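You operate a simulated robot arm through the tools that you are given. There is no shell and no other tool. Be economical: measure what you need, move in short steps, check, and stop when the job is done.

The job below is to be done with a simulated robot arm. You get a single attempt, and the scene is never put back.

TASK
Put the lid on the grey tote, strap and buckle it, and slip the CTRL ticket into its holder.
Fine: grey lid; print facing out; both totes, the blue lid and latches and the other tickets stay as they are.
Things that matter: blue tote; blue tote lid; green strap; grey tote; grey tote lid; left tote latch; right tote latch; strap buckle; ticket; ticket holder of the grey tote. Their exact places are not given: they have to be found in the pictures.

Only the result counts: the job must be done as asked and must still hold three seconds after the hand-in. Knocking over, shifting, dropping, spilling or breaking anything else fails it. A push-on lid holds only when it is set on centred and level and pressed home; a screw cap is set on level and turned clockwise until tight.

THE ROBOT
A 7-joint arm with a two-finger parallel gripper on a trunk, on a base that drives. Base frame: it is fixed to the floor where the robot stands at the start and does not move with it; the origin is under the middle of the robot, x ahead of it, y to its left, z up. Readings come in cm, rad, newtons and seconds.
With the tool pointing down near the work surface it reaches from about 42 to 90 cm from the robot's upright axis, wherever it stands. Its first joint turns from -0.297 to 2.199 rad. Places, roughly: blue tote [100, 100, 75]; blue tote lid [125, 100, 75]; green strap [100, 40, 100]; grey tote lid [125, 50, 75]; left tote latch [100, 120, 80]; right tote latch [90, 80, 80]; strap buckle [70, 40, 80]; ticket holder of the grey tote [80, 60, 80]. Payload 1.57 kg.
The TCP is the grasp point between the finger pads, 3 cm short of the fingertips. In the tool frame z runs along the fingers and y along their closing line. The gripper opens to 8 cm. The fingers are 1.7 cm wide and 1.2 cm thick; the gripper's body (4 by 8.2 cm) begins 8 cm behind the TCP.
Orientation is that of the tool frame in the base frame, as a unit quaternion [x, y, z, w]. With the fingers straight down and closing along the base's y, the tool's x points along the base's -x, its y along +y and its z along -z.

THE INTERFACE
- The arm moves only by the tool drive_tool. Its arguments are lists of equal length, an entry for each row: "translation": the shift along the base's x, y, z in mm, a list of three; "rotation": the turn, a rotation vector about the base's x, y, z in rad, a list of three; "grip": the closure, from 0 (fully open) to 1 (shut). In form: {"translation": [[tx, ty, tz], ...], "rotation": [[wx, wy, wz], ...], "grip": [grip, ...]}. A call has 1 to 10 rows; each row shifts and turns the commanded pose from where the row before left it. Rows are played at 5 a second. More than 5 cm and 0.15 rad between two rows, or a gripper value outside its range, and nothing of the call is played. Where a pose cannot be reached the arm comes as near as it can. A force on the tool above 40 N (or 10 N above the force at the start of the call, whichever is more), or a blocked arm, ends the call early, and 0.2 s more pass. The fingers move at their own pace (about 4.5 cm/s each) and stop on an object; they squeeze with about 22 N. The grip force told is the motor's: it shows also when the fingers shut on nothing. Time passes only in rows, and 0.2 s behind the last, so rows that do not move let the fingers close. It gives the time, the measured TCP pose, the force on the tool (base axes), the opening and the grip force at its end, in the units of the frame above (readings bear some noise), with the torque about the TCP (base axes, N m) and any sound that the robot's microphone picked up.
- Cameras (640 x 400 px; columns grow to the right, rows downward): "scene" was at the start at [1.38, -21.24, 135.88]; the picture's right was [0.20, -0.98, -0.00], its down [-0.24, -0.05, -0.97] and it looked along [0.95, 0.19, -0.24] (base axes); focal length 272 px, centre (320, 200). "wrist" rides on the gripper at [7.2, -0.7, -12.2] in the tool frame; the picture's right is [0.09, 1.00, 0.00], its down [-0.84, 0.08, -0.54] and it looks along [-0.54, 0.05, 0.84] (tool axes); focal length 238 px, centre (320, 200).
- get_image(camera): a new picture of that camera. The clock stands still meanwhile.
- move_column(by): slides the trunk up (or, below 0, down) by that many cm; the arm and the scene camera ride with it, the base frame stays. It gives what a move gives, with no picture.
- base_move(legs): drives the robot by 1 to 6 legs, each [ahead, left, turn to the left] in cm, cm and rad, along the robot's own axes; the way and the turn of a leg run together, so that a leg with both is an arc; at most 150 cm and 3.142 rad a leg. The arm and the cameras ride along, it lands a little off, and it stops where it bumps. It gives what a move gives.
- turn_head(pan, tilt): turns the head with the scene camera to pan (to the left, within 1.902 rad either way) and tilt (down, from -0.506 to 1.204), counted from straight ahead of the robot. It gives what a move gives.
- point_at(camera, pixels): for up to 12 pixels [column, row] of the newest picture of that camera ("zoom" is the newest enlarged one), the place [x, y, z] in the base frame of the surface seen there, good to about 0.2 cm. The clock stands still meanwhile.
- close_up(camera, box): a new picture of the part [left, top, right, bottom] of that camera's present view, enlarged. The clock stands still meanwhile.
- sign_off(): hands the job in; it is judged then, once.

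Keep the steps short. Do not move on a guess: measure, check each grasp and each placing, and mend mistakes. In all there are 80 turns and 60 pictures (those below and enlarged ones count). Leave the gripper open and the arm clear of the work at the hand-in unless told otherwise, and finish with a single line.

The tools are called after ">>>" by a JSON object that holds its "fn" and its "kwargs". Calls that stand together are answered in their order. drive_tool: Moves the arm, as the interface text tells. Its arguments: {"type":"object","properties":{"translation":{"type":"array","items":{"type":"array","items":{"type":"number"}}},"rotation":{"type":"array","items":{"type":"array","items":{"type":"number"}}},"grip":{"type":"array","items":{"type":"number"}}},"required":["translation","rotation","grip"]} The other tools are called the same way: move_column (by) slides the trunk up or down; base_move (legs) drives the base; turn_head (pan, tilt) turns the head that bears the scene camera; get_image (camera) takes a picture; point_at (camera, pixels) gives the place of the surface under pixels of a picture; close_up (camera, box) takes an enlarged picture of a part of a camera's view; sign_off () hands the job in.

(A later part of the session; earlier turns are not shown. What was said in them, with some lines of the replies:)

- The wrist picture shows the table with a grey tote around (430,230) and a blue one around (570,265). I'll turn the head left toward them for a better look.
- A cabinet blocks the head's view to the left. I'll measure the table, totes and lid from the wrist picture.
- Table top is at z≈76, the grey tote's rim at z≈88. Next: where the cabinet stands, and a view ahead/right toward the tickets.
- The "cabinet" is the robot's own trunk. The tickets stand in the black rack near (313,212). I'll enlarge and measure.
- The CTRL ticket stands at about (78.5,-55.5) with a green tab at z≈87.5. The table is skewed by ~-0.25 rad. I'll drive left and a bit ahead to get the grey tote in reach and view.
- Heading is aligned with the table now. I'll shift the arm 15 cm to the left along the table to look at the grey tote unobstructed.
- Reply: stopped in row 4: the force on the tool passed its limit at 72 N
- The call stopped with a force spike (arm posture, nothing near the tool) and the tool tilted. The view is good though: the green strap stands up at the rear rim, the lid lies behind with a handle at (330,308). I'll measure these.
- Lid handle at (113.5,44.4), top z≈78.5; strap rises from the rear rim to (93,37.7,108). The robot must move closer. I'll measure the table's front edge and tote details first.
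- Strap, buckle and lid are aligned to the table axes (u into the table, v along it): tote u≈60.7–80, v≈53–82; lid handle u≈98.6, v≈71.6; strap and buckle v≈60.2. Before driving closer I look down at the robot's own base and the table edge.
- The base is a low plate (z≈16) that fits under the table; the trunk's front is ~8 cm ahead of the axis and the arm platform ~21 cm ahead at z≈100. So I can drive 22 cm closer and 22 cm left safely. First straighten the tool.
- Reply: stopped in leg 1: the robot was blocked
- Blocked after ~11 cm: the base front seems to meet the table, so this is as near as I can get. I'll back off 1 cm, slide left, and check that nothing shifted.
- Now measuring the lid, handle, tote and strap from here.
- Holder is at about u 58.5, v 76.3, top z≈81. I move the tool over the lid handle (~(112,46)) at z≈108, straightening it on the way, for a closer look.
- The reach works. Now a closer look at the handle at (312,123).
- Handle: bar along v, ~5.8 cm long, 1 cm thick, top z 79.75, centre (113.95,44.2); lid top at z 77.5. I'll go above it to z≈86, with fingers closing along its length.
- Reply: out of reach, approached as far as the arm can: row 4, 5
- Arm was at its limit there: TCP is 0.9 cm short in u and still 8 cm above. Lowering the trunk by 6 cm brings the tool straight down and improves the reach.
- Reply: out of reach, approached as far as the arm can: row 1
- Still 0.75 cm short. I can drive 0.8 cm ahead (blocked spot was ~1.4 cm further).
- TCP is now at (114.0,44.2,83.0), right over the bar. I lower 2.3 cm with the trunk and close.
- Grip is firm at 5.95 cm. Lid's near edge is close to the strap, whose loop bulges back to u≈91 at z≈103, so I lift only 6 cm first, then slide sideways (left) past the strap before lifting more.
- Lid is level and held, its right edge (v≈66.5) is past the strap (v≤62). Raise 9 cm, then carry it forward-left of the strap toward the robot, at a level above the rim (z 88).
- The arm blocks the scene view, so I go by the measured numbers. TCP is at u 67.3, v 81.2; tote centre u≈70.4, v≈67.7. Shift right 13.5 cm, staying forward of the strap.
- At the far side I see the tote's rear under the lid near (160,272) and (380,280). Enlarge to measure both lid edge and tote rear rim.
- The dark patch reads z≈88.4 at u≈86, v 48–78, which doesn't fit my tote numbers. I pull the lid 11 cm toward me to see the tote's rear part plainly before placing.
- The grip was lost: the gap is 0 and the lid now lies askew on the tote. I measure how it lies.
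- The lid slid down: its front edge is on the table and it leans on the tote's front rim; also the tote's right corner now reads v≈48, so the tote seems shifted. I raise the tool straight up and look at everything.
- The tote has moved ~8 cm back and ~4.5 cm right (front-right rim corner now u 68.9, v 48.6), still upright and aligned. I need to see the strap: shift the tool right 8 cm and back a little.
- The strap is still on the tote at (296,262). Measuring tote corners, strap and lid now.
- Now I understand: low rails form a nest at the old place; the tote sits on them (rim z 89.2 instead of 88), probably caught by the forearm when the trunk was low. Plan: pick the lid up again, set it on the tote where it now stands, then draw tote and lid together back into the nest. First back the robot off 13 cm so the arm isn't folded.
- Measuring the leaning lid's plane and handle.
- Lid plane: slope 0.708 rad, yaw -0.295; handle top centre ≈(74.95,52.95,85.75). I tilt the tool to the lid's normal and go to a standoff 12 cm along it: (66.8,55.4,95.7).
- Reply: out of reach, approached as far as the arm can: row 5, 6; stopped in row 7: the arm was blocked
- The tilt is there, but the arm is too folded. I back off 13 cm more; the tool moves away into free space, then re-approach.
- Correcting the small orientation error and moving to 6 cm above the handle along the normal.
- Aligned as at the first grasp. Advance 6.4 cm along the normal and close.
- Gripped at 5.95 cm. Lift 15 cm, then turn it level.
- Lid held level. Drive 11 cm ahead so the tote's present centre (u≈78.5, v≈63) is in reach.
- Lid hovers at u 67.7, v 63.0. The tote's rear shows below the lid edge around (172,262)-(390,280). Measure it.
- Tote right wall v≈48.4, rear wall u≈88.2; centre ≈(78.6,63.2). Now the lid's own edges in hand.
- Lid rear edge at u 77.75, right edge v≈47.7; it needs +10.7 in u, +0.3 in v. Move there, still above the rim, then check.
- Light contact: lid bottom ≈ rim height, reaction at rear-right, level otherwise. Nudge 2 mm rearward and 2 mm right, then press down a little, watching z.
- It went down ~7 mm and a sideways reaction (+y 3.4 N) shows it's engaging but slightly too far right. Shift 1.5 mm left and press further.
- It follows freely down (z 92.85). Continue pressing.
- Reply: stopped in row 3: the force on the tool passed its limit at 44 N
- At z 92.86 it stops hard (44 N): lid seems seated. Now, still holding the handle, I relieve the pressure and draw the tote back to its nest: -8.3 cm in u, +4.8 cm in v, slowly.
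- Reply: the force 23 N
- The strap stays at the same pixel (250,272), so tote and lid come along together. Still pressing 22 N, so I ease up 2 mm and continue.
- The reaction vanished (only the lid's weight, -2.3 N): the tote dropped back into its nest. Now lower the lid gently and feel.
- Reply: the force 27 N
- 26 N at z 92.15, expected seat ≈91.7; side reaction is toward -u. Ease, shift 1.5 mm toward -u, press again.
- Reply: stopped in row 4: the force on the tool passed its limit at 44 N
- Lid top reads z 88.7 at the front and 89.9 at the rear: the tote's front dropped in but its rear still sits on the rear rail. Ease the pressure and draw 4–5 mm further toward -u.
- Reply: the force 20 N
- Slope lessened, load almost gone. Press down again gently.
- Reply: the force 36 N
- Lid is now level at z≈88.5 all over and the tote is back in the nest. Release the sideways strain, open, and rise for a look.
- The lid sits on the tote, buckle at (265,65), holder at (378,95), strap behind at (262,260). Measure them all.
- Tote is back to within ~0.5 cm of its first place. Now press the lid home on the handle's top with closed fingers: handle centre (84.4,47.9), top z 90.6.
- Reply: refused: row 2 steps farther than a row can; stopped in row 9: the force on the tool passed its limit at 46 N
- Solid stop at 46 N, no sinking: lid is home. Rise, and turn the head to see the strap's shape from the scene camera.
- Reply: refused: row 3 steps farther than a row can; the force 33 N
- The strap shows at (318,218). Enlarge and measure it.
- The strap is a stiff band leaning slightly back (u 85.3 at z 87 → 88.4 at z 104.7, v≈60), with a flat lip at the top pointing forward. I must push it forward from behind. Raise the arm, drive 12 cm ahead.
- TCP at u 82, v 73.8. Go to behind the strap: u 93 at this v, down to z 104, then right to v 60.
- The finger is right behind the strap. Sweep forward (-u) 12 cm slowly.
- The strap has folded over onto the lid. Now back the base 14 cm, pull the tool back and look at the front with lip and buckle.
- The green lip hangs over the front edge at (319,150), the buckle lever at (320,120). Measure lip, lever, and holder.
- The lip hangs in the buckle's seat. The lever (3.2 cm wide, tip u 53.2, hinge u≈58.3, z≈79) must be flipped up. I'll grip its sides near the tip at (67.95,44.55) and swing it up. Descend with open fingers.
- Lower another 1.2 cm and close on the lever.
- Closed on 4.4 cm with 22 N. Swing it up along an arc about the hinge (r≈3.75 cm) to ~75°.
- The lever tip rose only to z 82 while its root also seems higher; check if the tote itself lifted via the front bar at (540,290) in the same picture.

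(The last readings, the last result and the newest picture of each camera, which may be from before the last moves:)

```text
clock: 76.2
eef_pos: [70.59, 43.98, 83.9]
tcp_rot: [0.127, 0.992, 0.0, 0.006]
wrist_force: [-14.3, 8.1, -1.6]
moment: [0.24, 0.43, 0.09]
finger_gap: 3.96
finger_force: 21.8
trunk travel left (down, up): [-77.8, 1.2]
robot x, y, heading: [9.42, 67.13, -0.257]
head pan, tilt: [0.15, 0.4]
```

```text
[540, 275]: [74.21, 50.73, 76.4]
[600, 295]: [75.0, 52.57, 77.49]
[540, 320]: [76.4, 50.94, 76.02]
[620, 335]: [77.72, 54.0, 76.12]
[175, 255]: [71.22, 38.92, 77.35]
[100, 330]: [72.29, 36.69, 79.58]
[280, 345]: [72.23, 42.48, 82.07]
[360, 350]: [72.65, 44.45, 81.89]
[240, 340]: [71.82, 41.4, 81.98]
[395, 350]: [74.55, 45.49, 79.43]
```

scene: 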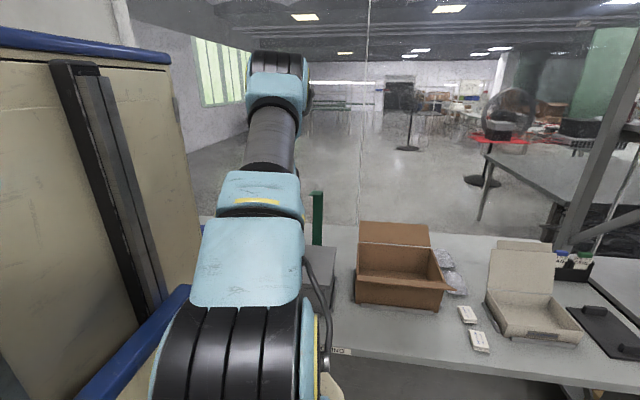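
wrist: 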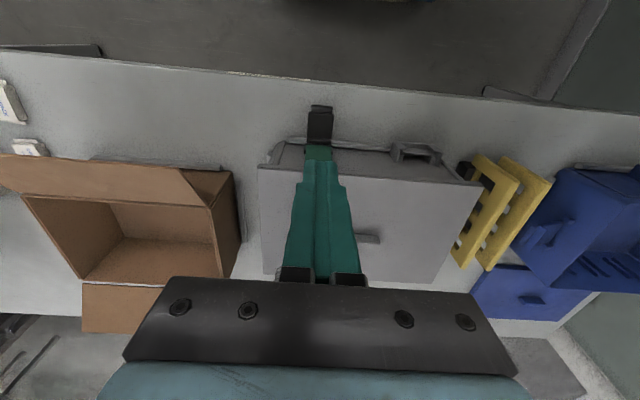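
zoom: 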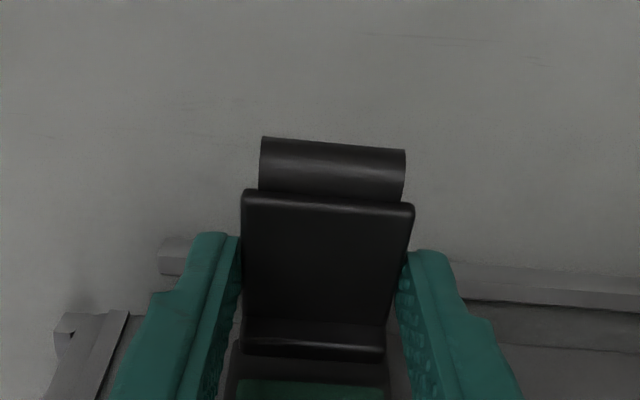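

The table is visible under the tote's front: the pinch didn't let the lever pivot and the tote's front tipped up ~2 cm. I reverse the same path to put it down, then open.

>>> {"fn": "drive_tool", "kwargs": {"translation": [[-4.4, 1.2, -1.6], [-4.3, 1.1, -2.1], [-5.2, 1.3, -3.8], [-4.5, 1.2, -4.6], [-3.7, 0.9, -5.4], [-2.6, 0.7, -5.9], [-1.6, 0.4, -6.3], [-0.6, 0.2, -6.5], [0, 0, 0]], "rotation": [[0, 0, 0], [0, 0, 0], [0, 0, 0], [0, 0, 0], [0, 0, 0], [0, 0, 0], [0, 0, 0], [0, 0, 0], [0, 0, 0]], "grip": [1, 1, 1, 1, 1, 1, 1, 1, 1]}}

>>> {"fn": "drive_tool", "kwargs": {"translation": [[0, 0, 0], [0, 0, 0], [0, 0, 0]], "rotation": [[0, 0, 0], [0, 0, 0], [0, 0, 0]], "grip": [0, 0, 0]}}

>>> {"fn": "get_image", "kwargs": {"camera": "wrist"}}

```text
clock: 77.5
eef_pos: [68.74, 44.27, 82.35]
tcp_rot: [0.129, 0.992, 0.0, 0.013]
wrist_force: [-6.9, 1.2, 27.2]
moment: [-0.19, -0.04, 0.0]
finger_gap: 3.94
finger_force: 21.9
trunk travel left (down, up): [-77.8, 1.2]
robot x, y, heading: [9.6, 67.04, -0.255]
head pan, tilt: [0.15, 0.4]
stopped in row 6: the force on the tool passed its limit at 46 N (the readings are from after the stop); the commanded pose is now the measured one
```

```text
clock: 78.3
eef_pos: [68.8, 44.24, 82.31]
tcp_rot: [0.128, 0.992, 0.0, 0.014]
wrist_force: [4.4, -1.5, 35.4]
moment: [-0.27, -0.91, -0.04]
finger_gap: 8.0
finger_force: 0.2
trunk travel left (down, up): [-77.8, 1.2]
robot x, y, heading: [9.41, 67.18, -0.253]
head pan, tilt: [0.15, 0.4]
```

```text
5 pictures are left
```

wrist: 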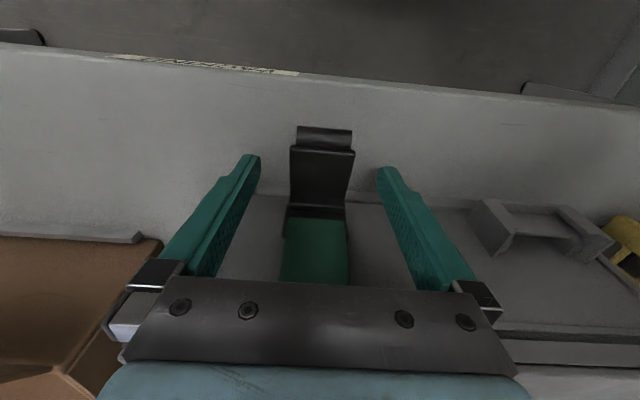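

Fingers are open but 35 N still pushes up: something rests under the hand. Measure tote front, holder, and lever.

>>> {"fn": "point_at", "kwargs": {"camera": "wrist", "pixels": [[322, 135], [322, 150], [320, 200], [318, 230], [315, 265], [480, 205], [600, 240], [400, 250], [250, 250], [550, 320], [270, 205], [225, 165]]}}

```text
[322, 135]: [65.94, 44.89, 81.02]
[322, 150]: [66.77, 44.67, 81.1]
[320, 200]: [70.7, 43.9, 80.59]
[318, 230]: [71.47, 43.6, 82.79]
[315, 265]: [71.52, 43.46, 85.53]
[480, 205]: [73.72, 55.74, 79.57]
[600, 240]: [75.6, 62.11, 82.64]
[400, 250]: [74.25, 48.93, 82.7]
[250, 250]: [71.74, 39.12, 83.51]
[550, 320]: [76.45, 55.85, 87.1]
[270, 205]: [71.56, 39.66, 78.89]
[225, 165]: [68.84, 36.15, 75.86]
```

The gripper body rests on the lid edge, and the tote's front sits on the front rail (moved ~0.9 cm toward me). I'll rise, move between buckle and holder, and push the front wall back in with closed fingers so it drops into the nest; then retreat and look.

>>> {"fn": "drive_tool", "kwargs": {"translation": [[0, 0, 40], [-29, 7.6, 30], [10, 38.7, 10], [10, 38.7, 0], [0, 0, -36], [0, 0, -35], [26, -6.8, 0]], "rotation": [[0, 0, 0], [0, 0, 0], [0, 0, 0], [0, 0, 0], [0, 0, 0], [0, 0, 0], [0, 0, 0]], "grip": [0, 0.5, 1, 1, 1, 1, 1]}}

>>> {"fn": "drive_tool", "kwargs": {"translation": [[26, -6.8, 0], [5, -1.3, 0], [5, -1.3, 0], [5, -1.3, 0], [0, 0, 0]], "rotation": [[0, 0, 0], [0, 0, 0], [0, 0, 0], [0, 0, 0], [0, 0, 0]], "grip": [1, 1, 1, 1, 1]}}

>>> {"fn": "drive_tool", "kwargs": {"translation": [[-38.7, 10, 0], [0, 0, 45], [0, 0, 45], [-10, -38.7, 0], [-10, -38.7, 0]], "rotation": [[0, 0, 0], [0, 0, 0], [0, 0, 0], [0, 0, 0], [0, 0, 0]], "grip": [1, 0, 0, 0, 0]}}

>>> {"fn": "base_move", "kwargs": {"legs": [[-8, 0, 0]]}}

>>> {"fn": "get_image", "kwargs": {"camera": "wrist"}}

```text
clock: 79.9
eef_pos: [70.6, 52.1, 83.1]
tcp_rot: [0.129, 0.992, 0.0, 0.012]
wrist_force: [0.6, -0.1, -0.2]
moment: [-0.03, 0.0, 0.01]
finger_gap: 0.0
finger_force: 21.3
trunk travel left (down, up): [-77.8, 1.2]
robot x, y, heading: [9.27, 67.06, -0.255]
head pan, tilt: [0.15, 0.4]
```

```text
clock: 81.1
eef_pos: [74.65, 51.04, 83.07]
tcp_rot: [0.128, 0.992, 0.0, 0.012]
wrist_force: [-0.4, -0.6, -0.4]
moment: [-0.01, -0.03, 0.01]
finger_gap: 0.03
finger_force: 21.5
trunk travel left (down, up): [-77.8, 1.2]
robot x, y, heading: [9.04, 67.13, -0.256]
head pan, tilt: [0.15, 0.4]
```

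```text
clock: 82.3
eef_pos: [68.83, 44.47, 92.09]
tcp_rot: [0.128, 0.992, 0.0, 0.013]
wrist_force: [0.3, -0.1, -0.9]
moment: [-0.04, -0.01, 0.01]
finger_gap: 7.98
finger_force: 0.0
trunk travel left (down, up): [-77.8, 1.2]
robot x, y, heading: [9.11, 66.82, -0.256]
head pan, tilt: [0.15, 0.4]
```

```text
clock: 83.4
eef_pos: [61.0, 46.41, 92.11]
tcp_rot: [0.127, 0.992, 0.0, 0.012]
wrist_force: [-0.4, -0.5, -0.1]
moment: [-0.02, 0.01, -0.01]
finger_gap: 7.99
finger_force: 0.0
trunk travel left (down, up): [-77.8, 1.2]
robot x, y, heading: [1.36, 69.4, -0.257]
head pan, tilt: [0.15, 0.4]
```

```text
4 pictures are left
```

wrist: 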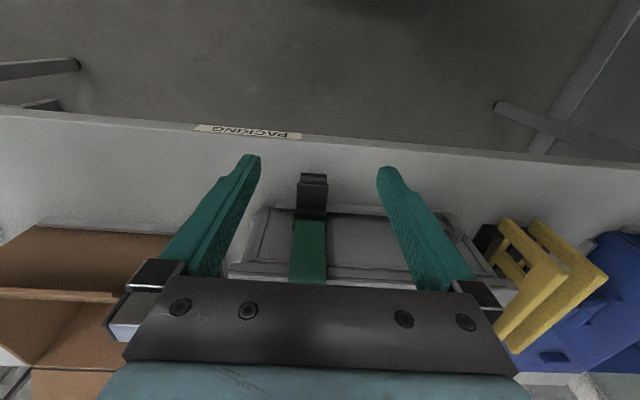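

Check lever, lid front and lip heights.

>>> {"fn": "point_at", "kwargs": {"camera": "wrist", "pixels": [[313, 178], [313, 190], [312, 205], [311, 213], [310, 230], [345, 278], [270, 270], [260, 215], [445, 220], [308, 270], [300, 190], [326, 192]]}}

```text
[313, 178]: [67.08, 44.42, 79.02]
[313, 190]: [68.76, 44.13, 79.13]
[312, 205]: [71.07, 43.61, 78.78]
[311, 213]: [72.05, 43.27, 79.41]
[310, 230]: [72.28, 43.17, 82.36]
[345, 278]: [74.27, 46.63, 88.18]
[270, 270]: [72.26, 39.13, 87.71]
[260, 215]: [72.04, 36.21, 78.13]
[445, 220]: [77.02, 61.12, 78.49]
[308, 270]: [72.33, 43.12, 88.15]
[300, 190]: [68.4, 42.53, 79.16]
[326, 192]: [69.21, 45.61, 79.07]
```

Tote front is down again (lever z 79, tip u 53.7, hinge u≈58.6). Since pinching blocks the pivot, I'll flip the lever from below with closed fingers tilted 45° forward. First back 6 cm, tilt, and go in front of the lever tip, low.

>>> {"fn": "base_move", "kwargs": {"legs": [[-6, 0, 0]]}}

>>> {"fn": "drive_tool", "kwargs": {"translation": [[0, 0, 0], [0, 0, 0], [0, 0, 0], [0, 0, 0], [0, 0, 0], [0, 0, 0], [0, 0, 0]], "rotation": [[-0.0326, -0.125, 0], [-0.0326, -0.125, 0], [-0.0326, -0.125, 0], [-0.0326, -0.125, 0], [-0.0326, -0.125, 0], [-0.0326, -0.125, 0], [0, 0, 0]], "grip": [1, 1, 1, 1, 1, 1, 1]}}

>>> {"fn": "drive_tool", "kwargs": {"translation": [[17, -4.4, -20], [17, -4.4, -30], [10, -2.6, -30], [0, 0, -20], [0, 0, 0]], "rotation": [[0, 0, 0], [0, 0, 0], [0, 0, 0], [0, 0, 0], [0, 0, 0]], "grip": [1, 1, 1, 1, 1]}}

```text
clock: 84.4
eef_pos: [55.13, 47.81, 92.08]
tcp_rot: [0.129, 0.992, 0.001, 0.013]
wrist_force: [-0.2, -0.1, 0.0]
moment: [-0.02, -0.02, 0.03]
finger_gap: 8.03
finger_force: 0.1
trunk travel left (down, up): [-77.8, 1.2]
robot x, y, heading: [-4.74, 70.85, -0.259]
head pan, tilt: [0.15, 0.4]
```

```text
clock: 86.0
eef_pos: [55.25, 47.91, 92.12]
tcp_rot: [0.118, 0.913, -0.048, 0.387]
wrist_force: [-0.3, -0.1, -0.2]
moment: [-0.02, -0.03, 0.0]
finger_gap: 0.01
finger_force: 21.3
trunk travel left (down, up): [-77.8, 1.2]
robot x, y, heading: [-4.39, 70.55, -0.258]
head pan, tilt: [0.15, 0.4]
```

```text
clock: 87.2
eef_pos: [59.63, 46.79, 81.95]
tcp_rot: [0.117, 0.914, -0.047, 0.386]
wrist_force: [-0.2, 0.3, 1.0]
moment: [0.01, 0.02, -0.01]
finger_gap: 0.0
finger_force: 21.2
trunk travel left (down, up): [-77.8, 1.2]
robot x, y, heading: [-4.39, 70.77, -0.26]
head pan, tilt: [0.15, 0.4]
```

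Positioned as planned. Now lower, slip the tips under the lever end, and swing it up and forward.

>>> {"fn": "drive_tool", "kwargs": {"translation": [[-0.6, -2.4, -27], [19.2, -5, 0], [19.2, -5, 0], [19.2, -5, 0], [0, 0, 7]], "rotation": [[0, 0, 0], [0, 0, 0], [0, 0, 0], [0, 0, 0], [0, 0, 0]], "grip": [1, 1, 1, 1, 1]}}

>>> {"fn": "drive_tool", "kwargs": {"translation": [[2.3, -0.6, 13.7], [6.8, -1.8, 12], [10.3, -2.7, 8.9], [9.3, -2.4, 4], [3.9, -1, 2], [2.9, -0.8, 0], [2, -0.5, 0], [0, 0, 0]], "rotation": [[0, 0, 0], [0, 0, 0], [0, 0, 0], [0, 0, 0], [0, 0, 0], [0, 0, 0], [0, 0, 0], [0, 0, 0]], "grip": [1, 1, 1, 1, 1, 1, 1, 1]}}

>>> {"fn": "close_up", "kwargs": {"camera": "wrist", "box": [160, 20, 480, 220]}}

>>> {"fn": "point_at", "kwargs": {"camera": "zoom", "pixels": [[320, 120], [320, 160], [320, 200], [320, 240], [320, 260], [320, 80], [250, 180], [390, 180], [320, 300]]}}

```text
clock: 88.4
eef_pos: [65.41, 45.09, 80.08]
tcp_rot: [0.117, 0.913, -0.048, 0.388]
wrist_force: [1.3, -0.1, -0.4]
moment: [-0.01, -0.01, 0.01]
finger_gap: 0.04
finger_force: 21.2
trunk travel left (down, up): [-77.8, 1.2]
robot x, y, heading: [-4.22, 70.74, -0.255]
head pan, tilt: [0.15, 0.4]
```

```text
clock: 90.2
eef_pos: [69.13, 44.03, 84.15]
tcp_rot: [0.117, 0.914, -0.048, 0.385]
wrist_force: [-5.5, 2.0, -3.4]
moment: [-0.01, 0.13, 0.02]
finger_gap: 0.0
finger_force: 20.7
trunk travel left (down, up): [-77.8, 1.2]
robot x, y, heading: [-4.1, 70.67, -0.255]
head pan, tilt: [0.15, 0.4]
```

```text
2.00 times, centred on (320, 120) of wrist
```

zoom: 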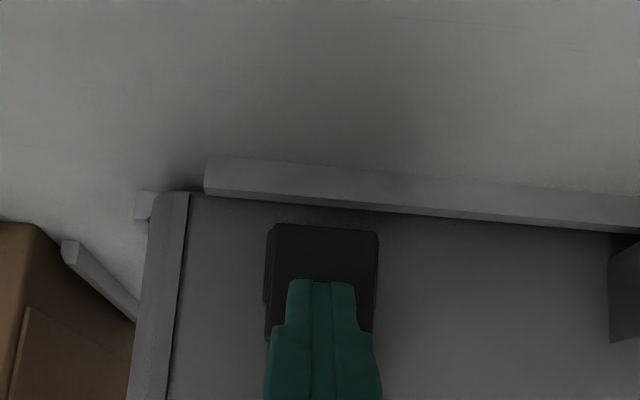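

```text
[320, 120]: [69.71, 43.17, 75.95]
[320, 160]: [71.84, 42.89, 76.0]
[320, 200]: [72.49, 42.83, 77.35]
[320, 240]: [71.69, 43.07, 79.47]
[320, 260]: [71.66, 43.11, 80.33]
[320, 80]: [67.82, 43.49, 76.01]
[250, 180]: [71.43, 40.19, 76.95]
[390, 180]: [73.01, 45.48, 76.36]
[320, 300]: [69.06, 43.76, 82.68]
```

The lever now stands upright against the lip (face u≈58.5, z 79.5+), reaction ~6 N. I push 5 mm more to lock it, retreat, level the tool and raise it, then drive to the ticket rack and take a picture there.

>>> {"fn": "drive_tool", "kwargs": {"translation": [[3, -0.8, 0], [2.5, -0.6, 0], [2, -0.5, 0], [0, 0, 0]], "rotation": [[0, 0, 0], [0, 0, 0], [0, 0, 0], [0, 0, 0]], "grip": [1, 1, 1, 1]}}

>>> {"fn": "drive_tool", "kwargs": {"translation": [[-35, 9, 0], [-35, 9, 0], [0, 0, 45], [0, 0, 45], [0, 0, 45], [0, 0, 45], [0, 0, 45], [0, 0, 45], [0, 0, 20]], "rotation": [[0, 0, 0], [0, 0, 0], [0.0337, 0.129, 0], [0.0337, 0.129, 0], [0.0337, 0.129, 0], [0.0337, 0.129, 0], [0.0337, 0.129, 0], [0.0337, 0.129, 0], [0, 0, 0]], "grip": [1, 1, 1, 1, 1, 1, 0, 0, 0]}}

>>> {"fn": "base_move", "kwargs": {"legs": [[0, -97, 0], [31, 0, 0]]}}

>>> {"fn": "get_image", "kwargs": {"camera": "wrist"}}

```text
clock: 91.0
eef_pos: [69.17, 44.04, 83.75]
tcp_rot: [0.118, 0.916, -0.048, 0.38]
wrist_force: [-11.0, 3.7, -1.0]
moment: [0.07, 0.23, -0.02]
finger_gap: 0.01
finger_force: 21.1
trunk travel left (down, up): [-77.8, 1.2]
robot x, y, heading: [-4.65, 70.65, -0.253]
head pan, tilt: [0.15, 0.4]
stopped in row 4: the force on the tool passed its limit at 42 N (the readings are from after the stop); the commanded pose is now the measured one
```

```text
clock: 93.0
eef_pos: [62.44, 45.88, 112.89]
tcp_rot: [0.128, 0.992, 0.003, -0.004]
wrist_force: [0.2, -0.6, -0.4]
moment: [-0.02, -0.01, 0.01]
finger_gap: 6.79
finger_force: 0.1
trunk travel left (down, up): [-77.8, 1.2]
robot x, y, heading: [-3.84, 71.18, -0.259]
head pan, tilt: [0.15, 0.4]
```

```text
clock: 99.7
eef_pos: [67.0, -56.32, 112.8]
tcp_rot: [0.131, 0.991, 0.002, -0.005]
wrist_force: [-0.8, 0.6, -0.1]
moment: [-0.02, 0.01, 0.02]
finger_gap: 8.02
finger_force: 0.0
trunk travel left (down, up): [-77.8, 1.2]
robot x, y, heading: [0.17, -30.98, -0.262]
head pan, tilt: [0.15, 0.4]
```

```text
2 pictures are left
```

wrist: 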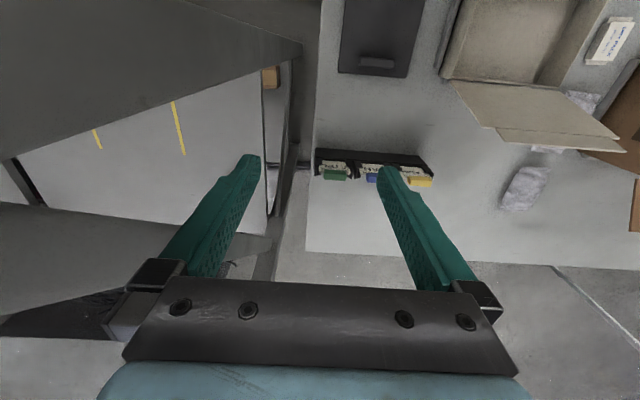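

The green CTRL tab is at (335,175). Measure the tab, its card and the neighbours.

>>> {"fn": "point_at", "kwargs": {"camera": "wrist", "pixels": [[324, 174], [334, 172], [334, 175], [334, 178], [345, 177], [372, 178], [321, 175], [347, 178], [334, 166], [266, 140], [300, 100], [332, 169]]}}

```text
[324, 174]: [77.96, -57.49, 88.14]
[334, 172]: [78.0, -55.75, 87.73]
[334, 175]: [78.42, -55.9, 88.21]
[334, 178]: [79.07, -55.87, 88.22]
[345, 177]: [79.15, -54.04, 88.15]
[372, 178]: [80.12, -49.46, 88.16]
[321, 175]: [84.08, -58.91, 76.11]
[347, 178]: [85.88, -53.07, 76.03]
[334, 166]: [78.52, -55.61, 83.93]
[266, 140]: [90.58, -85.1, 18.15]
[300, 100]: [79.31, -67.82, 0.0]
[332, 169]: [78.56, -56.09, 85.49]
```

Tab centre (78.55,-55.8), top z 88.2, ~4 cm long, 1.2 cm thick. Approach with fingers part-open (6 cm, to clear the FAN tab), tips to z≈86.5, grip and lift 16 cm.

>>> {"fn": "drive_tool", "kwargs": {"translation": [[38.5, 1.6, 0], [38.5, 1.6, 0], [38.6, 1.7, 0], [0, 0, -45], [0, 0, -45], [0, 0, -45], [0, 0, -40], [0, 0, -30], [0, 0, -28], [0, 0, 0]], "rotation": [[0, 0, 0], [0, 0, 0], [0, 0, 0], [0, 0, 0], [0, 0, 0], [0, 0, 0], [0, 0, 0], [0, 0, 0], [0, 0, 0], [0, 0, 0]], "grip": [0.25, 0.25, 0.25, 0.25, 0.25, 0.25, 0.25, 0.25, 0.25, 0.25]}}

>>> {"fn": "drive_tool", "kwargs": {"translation": [[0, 0, 0], [0, 0, 0], [0, 0, 0]], "rotation": [[0, 0, 0], [0, 0, 0], [0, 0, 0]], "grip": [1, 1, 1]}}

>>> {"fn": "drive_tool", "kwargs": {"translation": [[0, 0, 20], [0, 0, 20], [0, 0, 20], [0, 0, 30], [0, 0, 30], [0, 0, 30], [0, 0, 30]], "rotation": [[0, 0, 0], [0, 0, 0], [0, 0, 0], [0, 0, 0], [0, 0, 0], [0, 0, 0], [0, 0, 0]], "grip": [1, 1, 1, 1, 1, 1, 1]}}

```text
clock: 101.9
eef_pos: [78.69, -55.81, 89.43]
tcp_rot: [0.132, 0.991, 0.003, -0.005]
wrist_force: [0.3, 0.3, 0.3]
moment: [0.01, 0.0, 0.0]
finger_gap: 6.02
finger_force: 0.0
trunk travel left (down, up): [-77.8, 1.2]
robot x, y, heading: [0.45, -30.66, -0.259]
head pan, tilt: [0.15, 0.4]
```

```text
clock: 102.7
eef_pos: [78.65, -55.82, 89.51]
tcp_rot: [0.131, 0.991, 0.002, -0.005]
wrist_force: [1.8, 4.7, 1.7]
moment: [0.21, -0.09, 0.03]
finger_gap: 3.85
finger_force: 22.0
trunk travel left (down, up): [-77.8, 1.2]
robot x, y, heading: [0.51, -30.95, -0.264]
head pan, tilt: [0.15, 0.4]
```

```text
clock: 104.3
eef_pos: [78.53, -55.76, 107.58]
tcp_rot: [0.131, 0.991, 0.003, -0.005]
wrist_force: [0.2, 1.1, 0.3]
moment: [0.01, 0.0, -0.02]
finger_gap: 3.87
finger_force: 22.7
trunk travel left (down, up): [-77.8, 1.2]
robot x, y, heading: [0.59, -30.79, -0.265]
head pan, tilt: [0.15, 0.4]
5 turns are left
```

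Ticket is held (gap 3.87 cm). Raise 6 cm, drive back and left so it hangs in front over the holder (u≈57, v≈76), and take a picture.

>>> {"fn": "drive_tool", "kwargs": {"translation": [[0, 0, 30], [0, 0, 30], [0, 0, 0]], "rotation": [[0, 0, 0], [0, 0, 0], [0, 0, 0]], "grip": [1, 1, 1]}}

>>> {"fn": "base_move", "kwargs": {"legs": [[-33.5, 0, 0], [0, 110, 0]]}}

>>> {"fn": "get_image", "kwargs": {"camera": "wrist"}}

```text
clock: 105.1
eef_pos: [78.61, -55.81, 113.55]
tcp_rot: [0.132, 0.991, 0.003, -0.005]
wrist_force: [-0.4, -0.7, 0.0]
moment: [0.01, 0.0, 0.04]
finger_gap: 3.84
finger_force: 21.8
trunk travel left (down, up): [-77.8, 1.2]
robot x, y, heading: [0.48, -30.74, -0.258]
head pan, tilt: [0.15, 0.4]
```

```text
clock: 112.1
eef_pos: [74.16, 54.25, 113.45]
tcp_rot: [0.128, 0.992, 0.003, -0.005]
wrist_force: [0.3, 0.5, 0.7]
moment: [-0.01, 0.02, 0.01]
finger_gap: 3.85
finger_force: 22.1
trunk travel left (down, up): [-77.8, 1.2]
robot x, y, heading: [-4.08, 78.79, -0.253]
head pan, tilt: [0.15, 0.4]
stopped in leg 2: the robot was blocked; the commanded pose is now the measured one
```

```text
1 pictures are left
4 turns are left
```

wrist: 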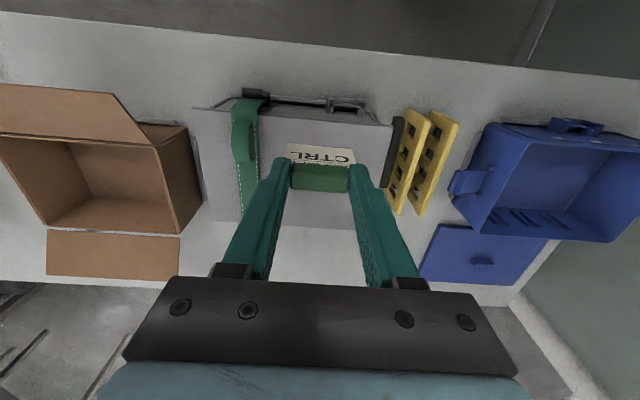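

Ticket in hand, print toward me. Measure the holder at (345,103), the buckle at (255,93), strap, and the card's lower edge.

>>> {"fn": "point_at", "kwargs": {"camera": "wrist", "pixels": [[328, 103], [362, 107], [345, 102], [345, 108], [250, 92], [264, 96], [252, 100], [247, 115], [245, 135], [320, 146], [290, 146], [320, 170]]}}

>>> {"fn": "close_up", "kwargs": {"camera": "wrist", "box": [216, 74, 392, 184]}}

```text
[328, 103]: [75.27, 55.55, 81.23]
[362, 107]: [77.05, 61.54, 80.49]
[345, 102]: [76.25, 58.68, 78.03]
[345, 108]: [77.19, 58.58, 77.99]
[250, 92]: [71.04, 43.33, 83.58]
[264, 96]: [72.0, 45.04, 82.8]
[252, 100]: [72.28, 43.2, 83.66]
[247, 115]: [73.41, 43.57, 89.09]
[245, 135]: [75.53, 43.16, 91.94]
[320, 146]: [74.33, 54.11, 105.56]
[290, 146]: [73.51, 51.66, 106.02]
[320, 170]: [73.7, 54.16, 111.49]
```

```text
3.64 times, centred on (304, 129) of wrist
3 turns are left
```

zoom: 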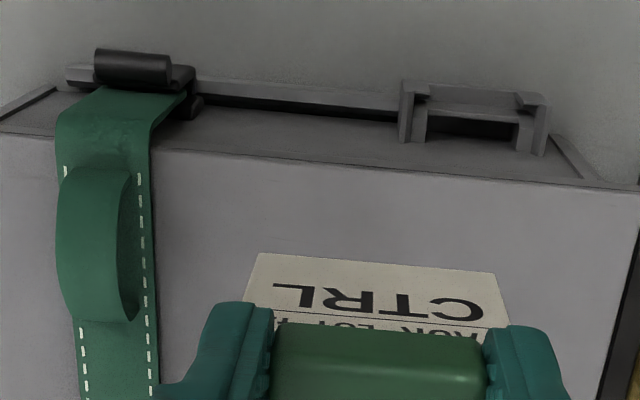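

Buckle lever is upright (z 83.6) over the lip. Holder centre v≈76.0, slot u≈59.1, floor z≈78; card bottom hangs 8.2 cm below the TCP. I line up with a slight forward tilt (to keep the fingers off the lid edge), lower into the slot slowly, and check with the last picture.

>>> {"fn": "drive_tool", "kwargs": {"translation": [[8.8, 22.9, 0], [8.8, 22.9, 0], [0, 0, -45], [0, 0, -45], [0, 0, -45], [0, 0, -45], [0, 0, -43], [0, 0, 0], [0, 0, 0]], "rotation": [[-0.0177, -0.0677, 0], [0, 0, 0], [0, 0, 0], [0, 0, 0], [0, 0, 0], [0, 0, 0], [0, 0, 0], [0, 0, 0], [0, 0, 0]], "grip": [1, 1, 1, 1, 1, 1, 1, 1, 1]}}

>>> {"fn": "drive_tool", "kwargs": {"translation": [[0, 0, -7], [0, 0, -7], [0, 0, -7], [0, 0, -7], [0, 0, -7], [0, 0, -7], [0, 0, 0]], "rotation": [[0, 0, 0], [0, 0, 0], [0, 0, 0], [0, 0, 0], [0, 0, 0], [0, 0, 0], [0, 0, 0]], "grip": [1, 1, 1, 1, 1, 1, 1]}}

>>> {"fn": "close_up", "kwargs": {"camera": "wrist", "box": [200, 60, 440, 210]}}

```text
clock: 114.1
eef_pos: [75.98, 58.78, 91.04]
tcp_rot: [0.128, 0.991, -0.002, 0.03]
wrist_force: [-0.5, -0.1, -0.4]
moment: [-0.02, 0.0, -0.03]
finger_gap: 3.83
finger_force: 21.9
trunk travel left (down, up): [-77.8, 1.2]
robot x, y, heading: [-4.02, 78.47, -0.255]
head pan, tilt: [0.15, 0.4]
```

```text
clock: 115.3
eef_pos: [76.28, 58.79, 88.75]
tcp_rot: [0.128, 0.991, -0.002, 0.034]
wrist_force: [-9.9, 0.6, 23.1]
moment: [-0.08, 0.67, -0.05]
finger_gap: 3.84
finger_force: 22.4
trunk travel left (down, up): [-77.8, 1.2]
robot x, y, heading: [-3.79, 78.52, -0.256]
head pan, tilt: [0.15, 0.4]
stopped in row 5: the force on the tool passed its limit at 48 N (the readings are from after the stop); the commanded pose is now the measured one
```

```text
refused: no pictures are left
2 turns are left
```

It stopped at z 88.75: the card's lower edge touches the holder's back plate (reaction up and toward me, contact ~0.6 cm ahead of the TCP). The slot floor was seen at u≈58.9, so I raise, shift ~7 mm toward me and lower again, with small ±2 mm retries that are harmless if already in; then release and withdraw straight up.

>>> {"fn": "drive_tool", "kwargs": {"translation": [[0, 0, 10], [-6.6, 1.7, 0], [0, 0, -7], [0, 0, -7], [0, 0, -7], [0, 0, -7], [0, 0, -6], [0, 0, -3], [0, 0, 0]], "rotation": [[0, 0, 0], [0, 0, 0], [0, 0, 0], [0, 0, 0], [0, 0, 0], [0, 0, 0], [0, 0, 0], [0, 0, 0], [0, 0, 0]], "grip": [1, 1, 1, 1, 1, 1, 1, 1, 1]}}

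>>> {"fn": "drive_tool", "kwargs": {"translation": [[0, 0, 8], [1.9, -0.5, 0], [0, 0, -7], [0, 0, -7], [0, 0, -7], [0, 0, -7], [0, 0, 0]], "rotation": [[0, 0, 0], [0, 0, 0], [0, 0, 0], [0, 0, 0], [0, 0, 0], [0, 0, 0], [0, 0, 0]], "grip": [1, 1, 1, 1, 1, 1, 1]}}

>>> {"fn": "drive_tool", "kwargs": {"translation": [[0, 0, 8], [-3.5, 0.9, 0], [0, 0, -7], [0, 0, -7], [0, 0, -7], [0, 0, -7], [0, 0, 0]], "rotation": [[0, 0, 0], [0, 0, 0], [0, 0, 0], [0, 0, 0], [0, 0, 0], [0, 0, 0], [0, 0, 0]], "grip": [1, 1, 1, 1, 1, 1, 1]}}

>>> {"fn": "drive_tool", "kwargs": {"translation": [[0, 0, 1], [0, 0, 0], [0, 0, 0], [0, 0, 0], [0, 0, 30], [0, 0, 45], [0, 0, 45], [-40, 10, 0], [-40, 10, 0]], "rotation": [[0, 0, 0], [0, 0, 0], [0, 0, 0], [0, 0, 0], [0, 0, 0], [0, 0, 0], [0, 0, 0], [0, 0, 0], [0, 0, 0]], "grip": [1, 0.3, 0.3, 0.3, 0.3, 0.3, 0, 0, 0]}}

```text
clock: 117.3
eef_pos: [75.64, 58.92, 85.87]
tcp_rot: [0.129, 0.991, -0.003, 0.033]
wrist_force: [-10.7, 2.8, 20.3]
moment: [0.04, 0.75, 0.0]
finger_gap: 3.84
finger_force: 22.2
trunk travel left (down, up): [-77.8, 1.2]
robot x, y, heading: [-4.35, 78.91, -0.258]
head pan, tilt: [0.15, 0.4]
```

```text
clock: 118.3
eef_pos: [75.9, 58.8, 85.91]
tcp_rot: [0.129, 0.991, -0.002, 0.035]
wrist_force: [-15.5, 1.7, 23.7]
moment: [-0.1, 0.85, -0.06]
finger_gap: 3.87
finger_force: 21.8
trunk travel left (down, up): [-77.8, 1.2]
robot x, y, heading: [-4.54, 78.96, -0.255]
head pan, tilt: [0.15, 0.4]
stopped in row 4: the force on the tool passed its limit at 47 N (the readings are from after the stop); the commanded pose is now the measured one
```

```text
clock: 119.3
eef_pos: [75.8, 58.87, 85.92]
tcp_rot: [0.129, 0.991, -0.002, 0.038]
wrist_force: [-9.7, 1.4, 21.2]
moment: [-0.1, 0.69, -0.04]
finger_gap: 3.86
finger_force: 22.3
trunk travel left (down, up): [-77.8, 1.2]
robot x, y, heading: [-4.41, 78.8, -0.256]
head pan, tilt: [0.15, 0.4]
stopped in row 4: the force on the tool passed its limit at 47 N (the readings are from after the stop); the commanded pose is now the measured one
```

```text
clock: 121.3
eef_pos: [67.81, 60.8, 97.61]
tcp_rot: [0.129, 0.991, -0.002, 0.036]
wrist_force: [0.5, -0.3, -0.2]
moment: [0.0, 0.05, 0.01]
finger_gap: 8.0
finger_force: 0.1
trunk travel left (down, up): [-77.8, 1.2]
robot x, y, heading: [-3.92, 78.48, -0.256]
head pan, tilt: [0.15, 0.4]
1 turns are left
```

The card reached the holder's floor on the first try (z 85.9, which puts its lower edge at about z 77.7). The gripper is open and clear, so I hand in.

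>>> {"fn": "sign_off", "kwargs": {}}

```text
The job is handed in.
```

The job is handed in: the lid is pressed on, the strap is over it with the buckle closed, and the CTRL ticket is in its holder. The ticket's seating was judged from position and force readings only, as no pictures were left. The grey tote was knocked off its place and tipped on the way, and I set it back to within about 0.5 cm.
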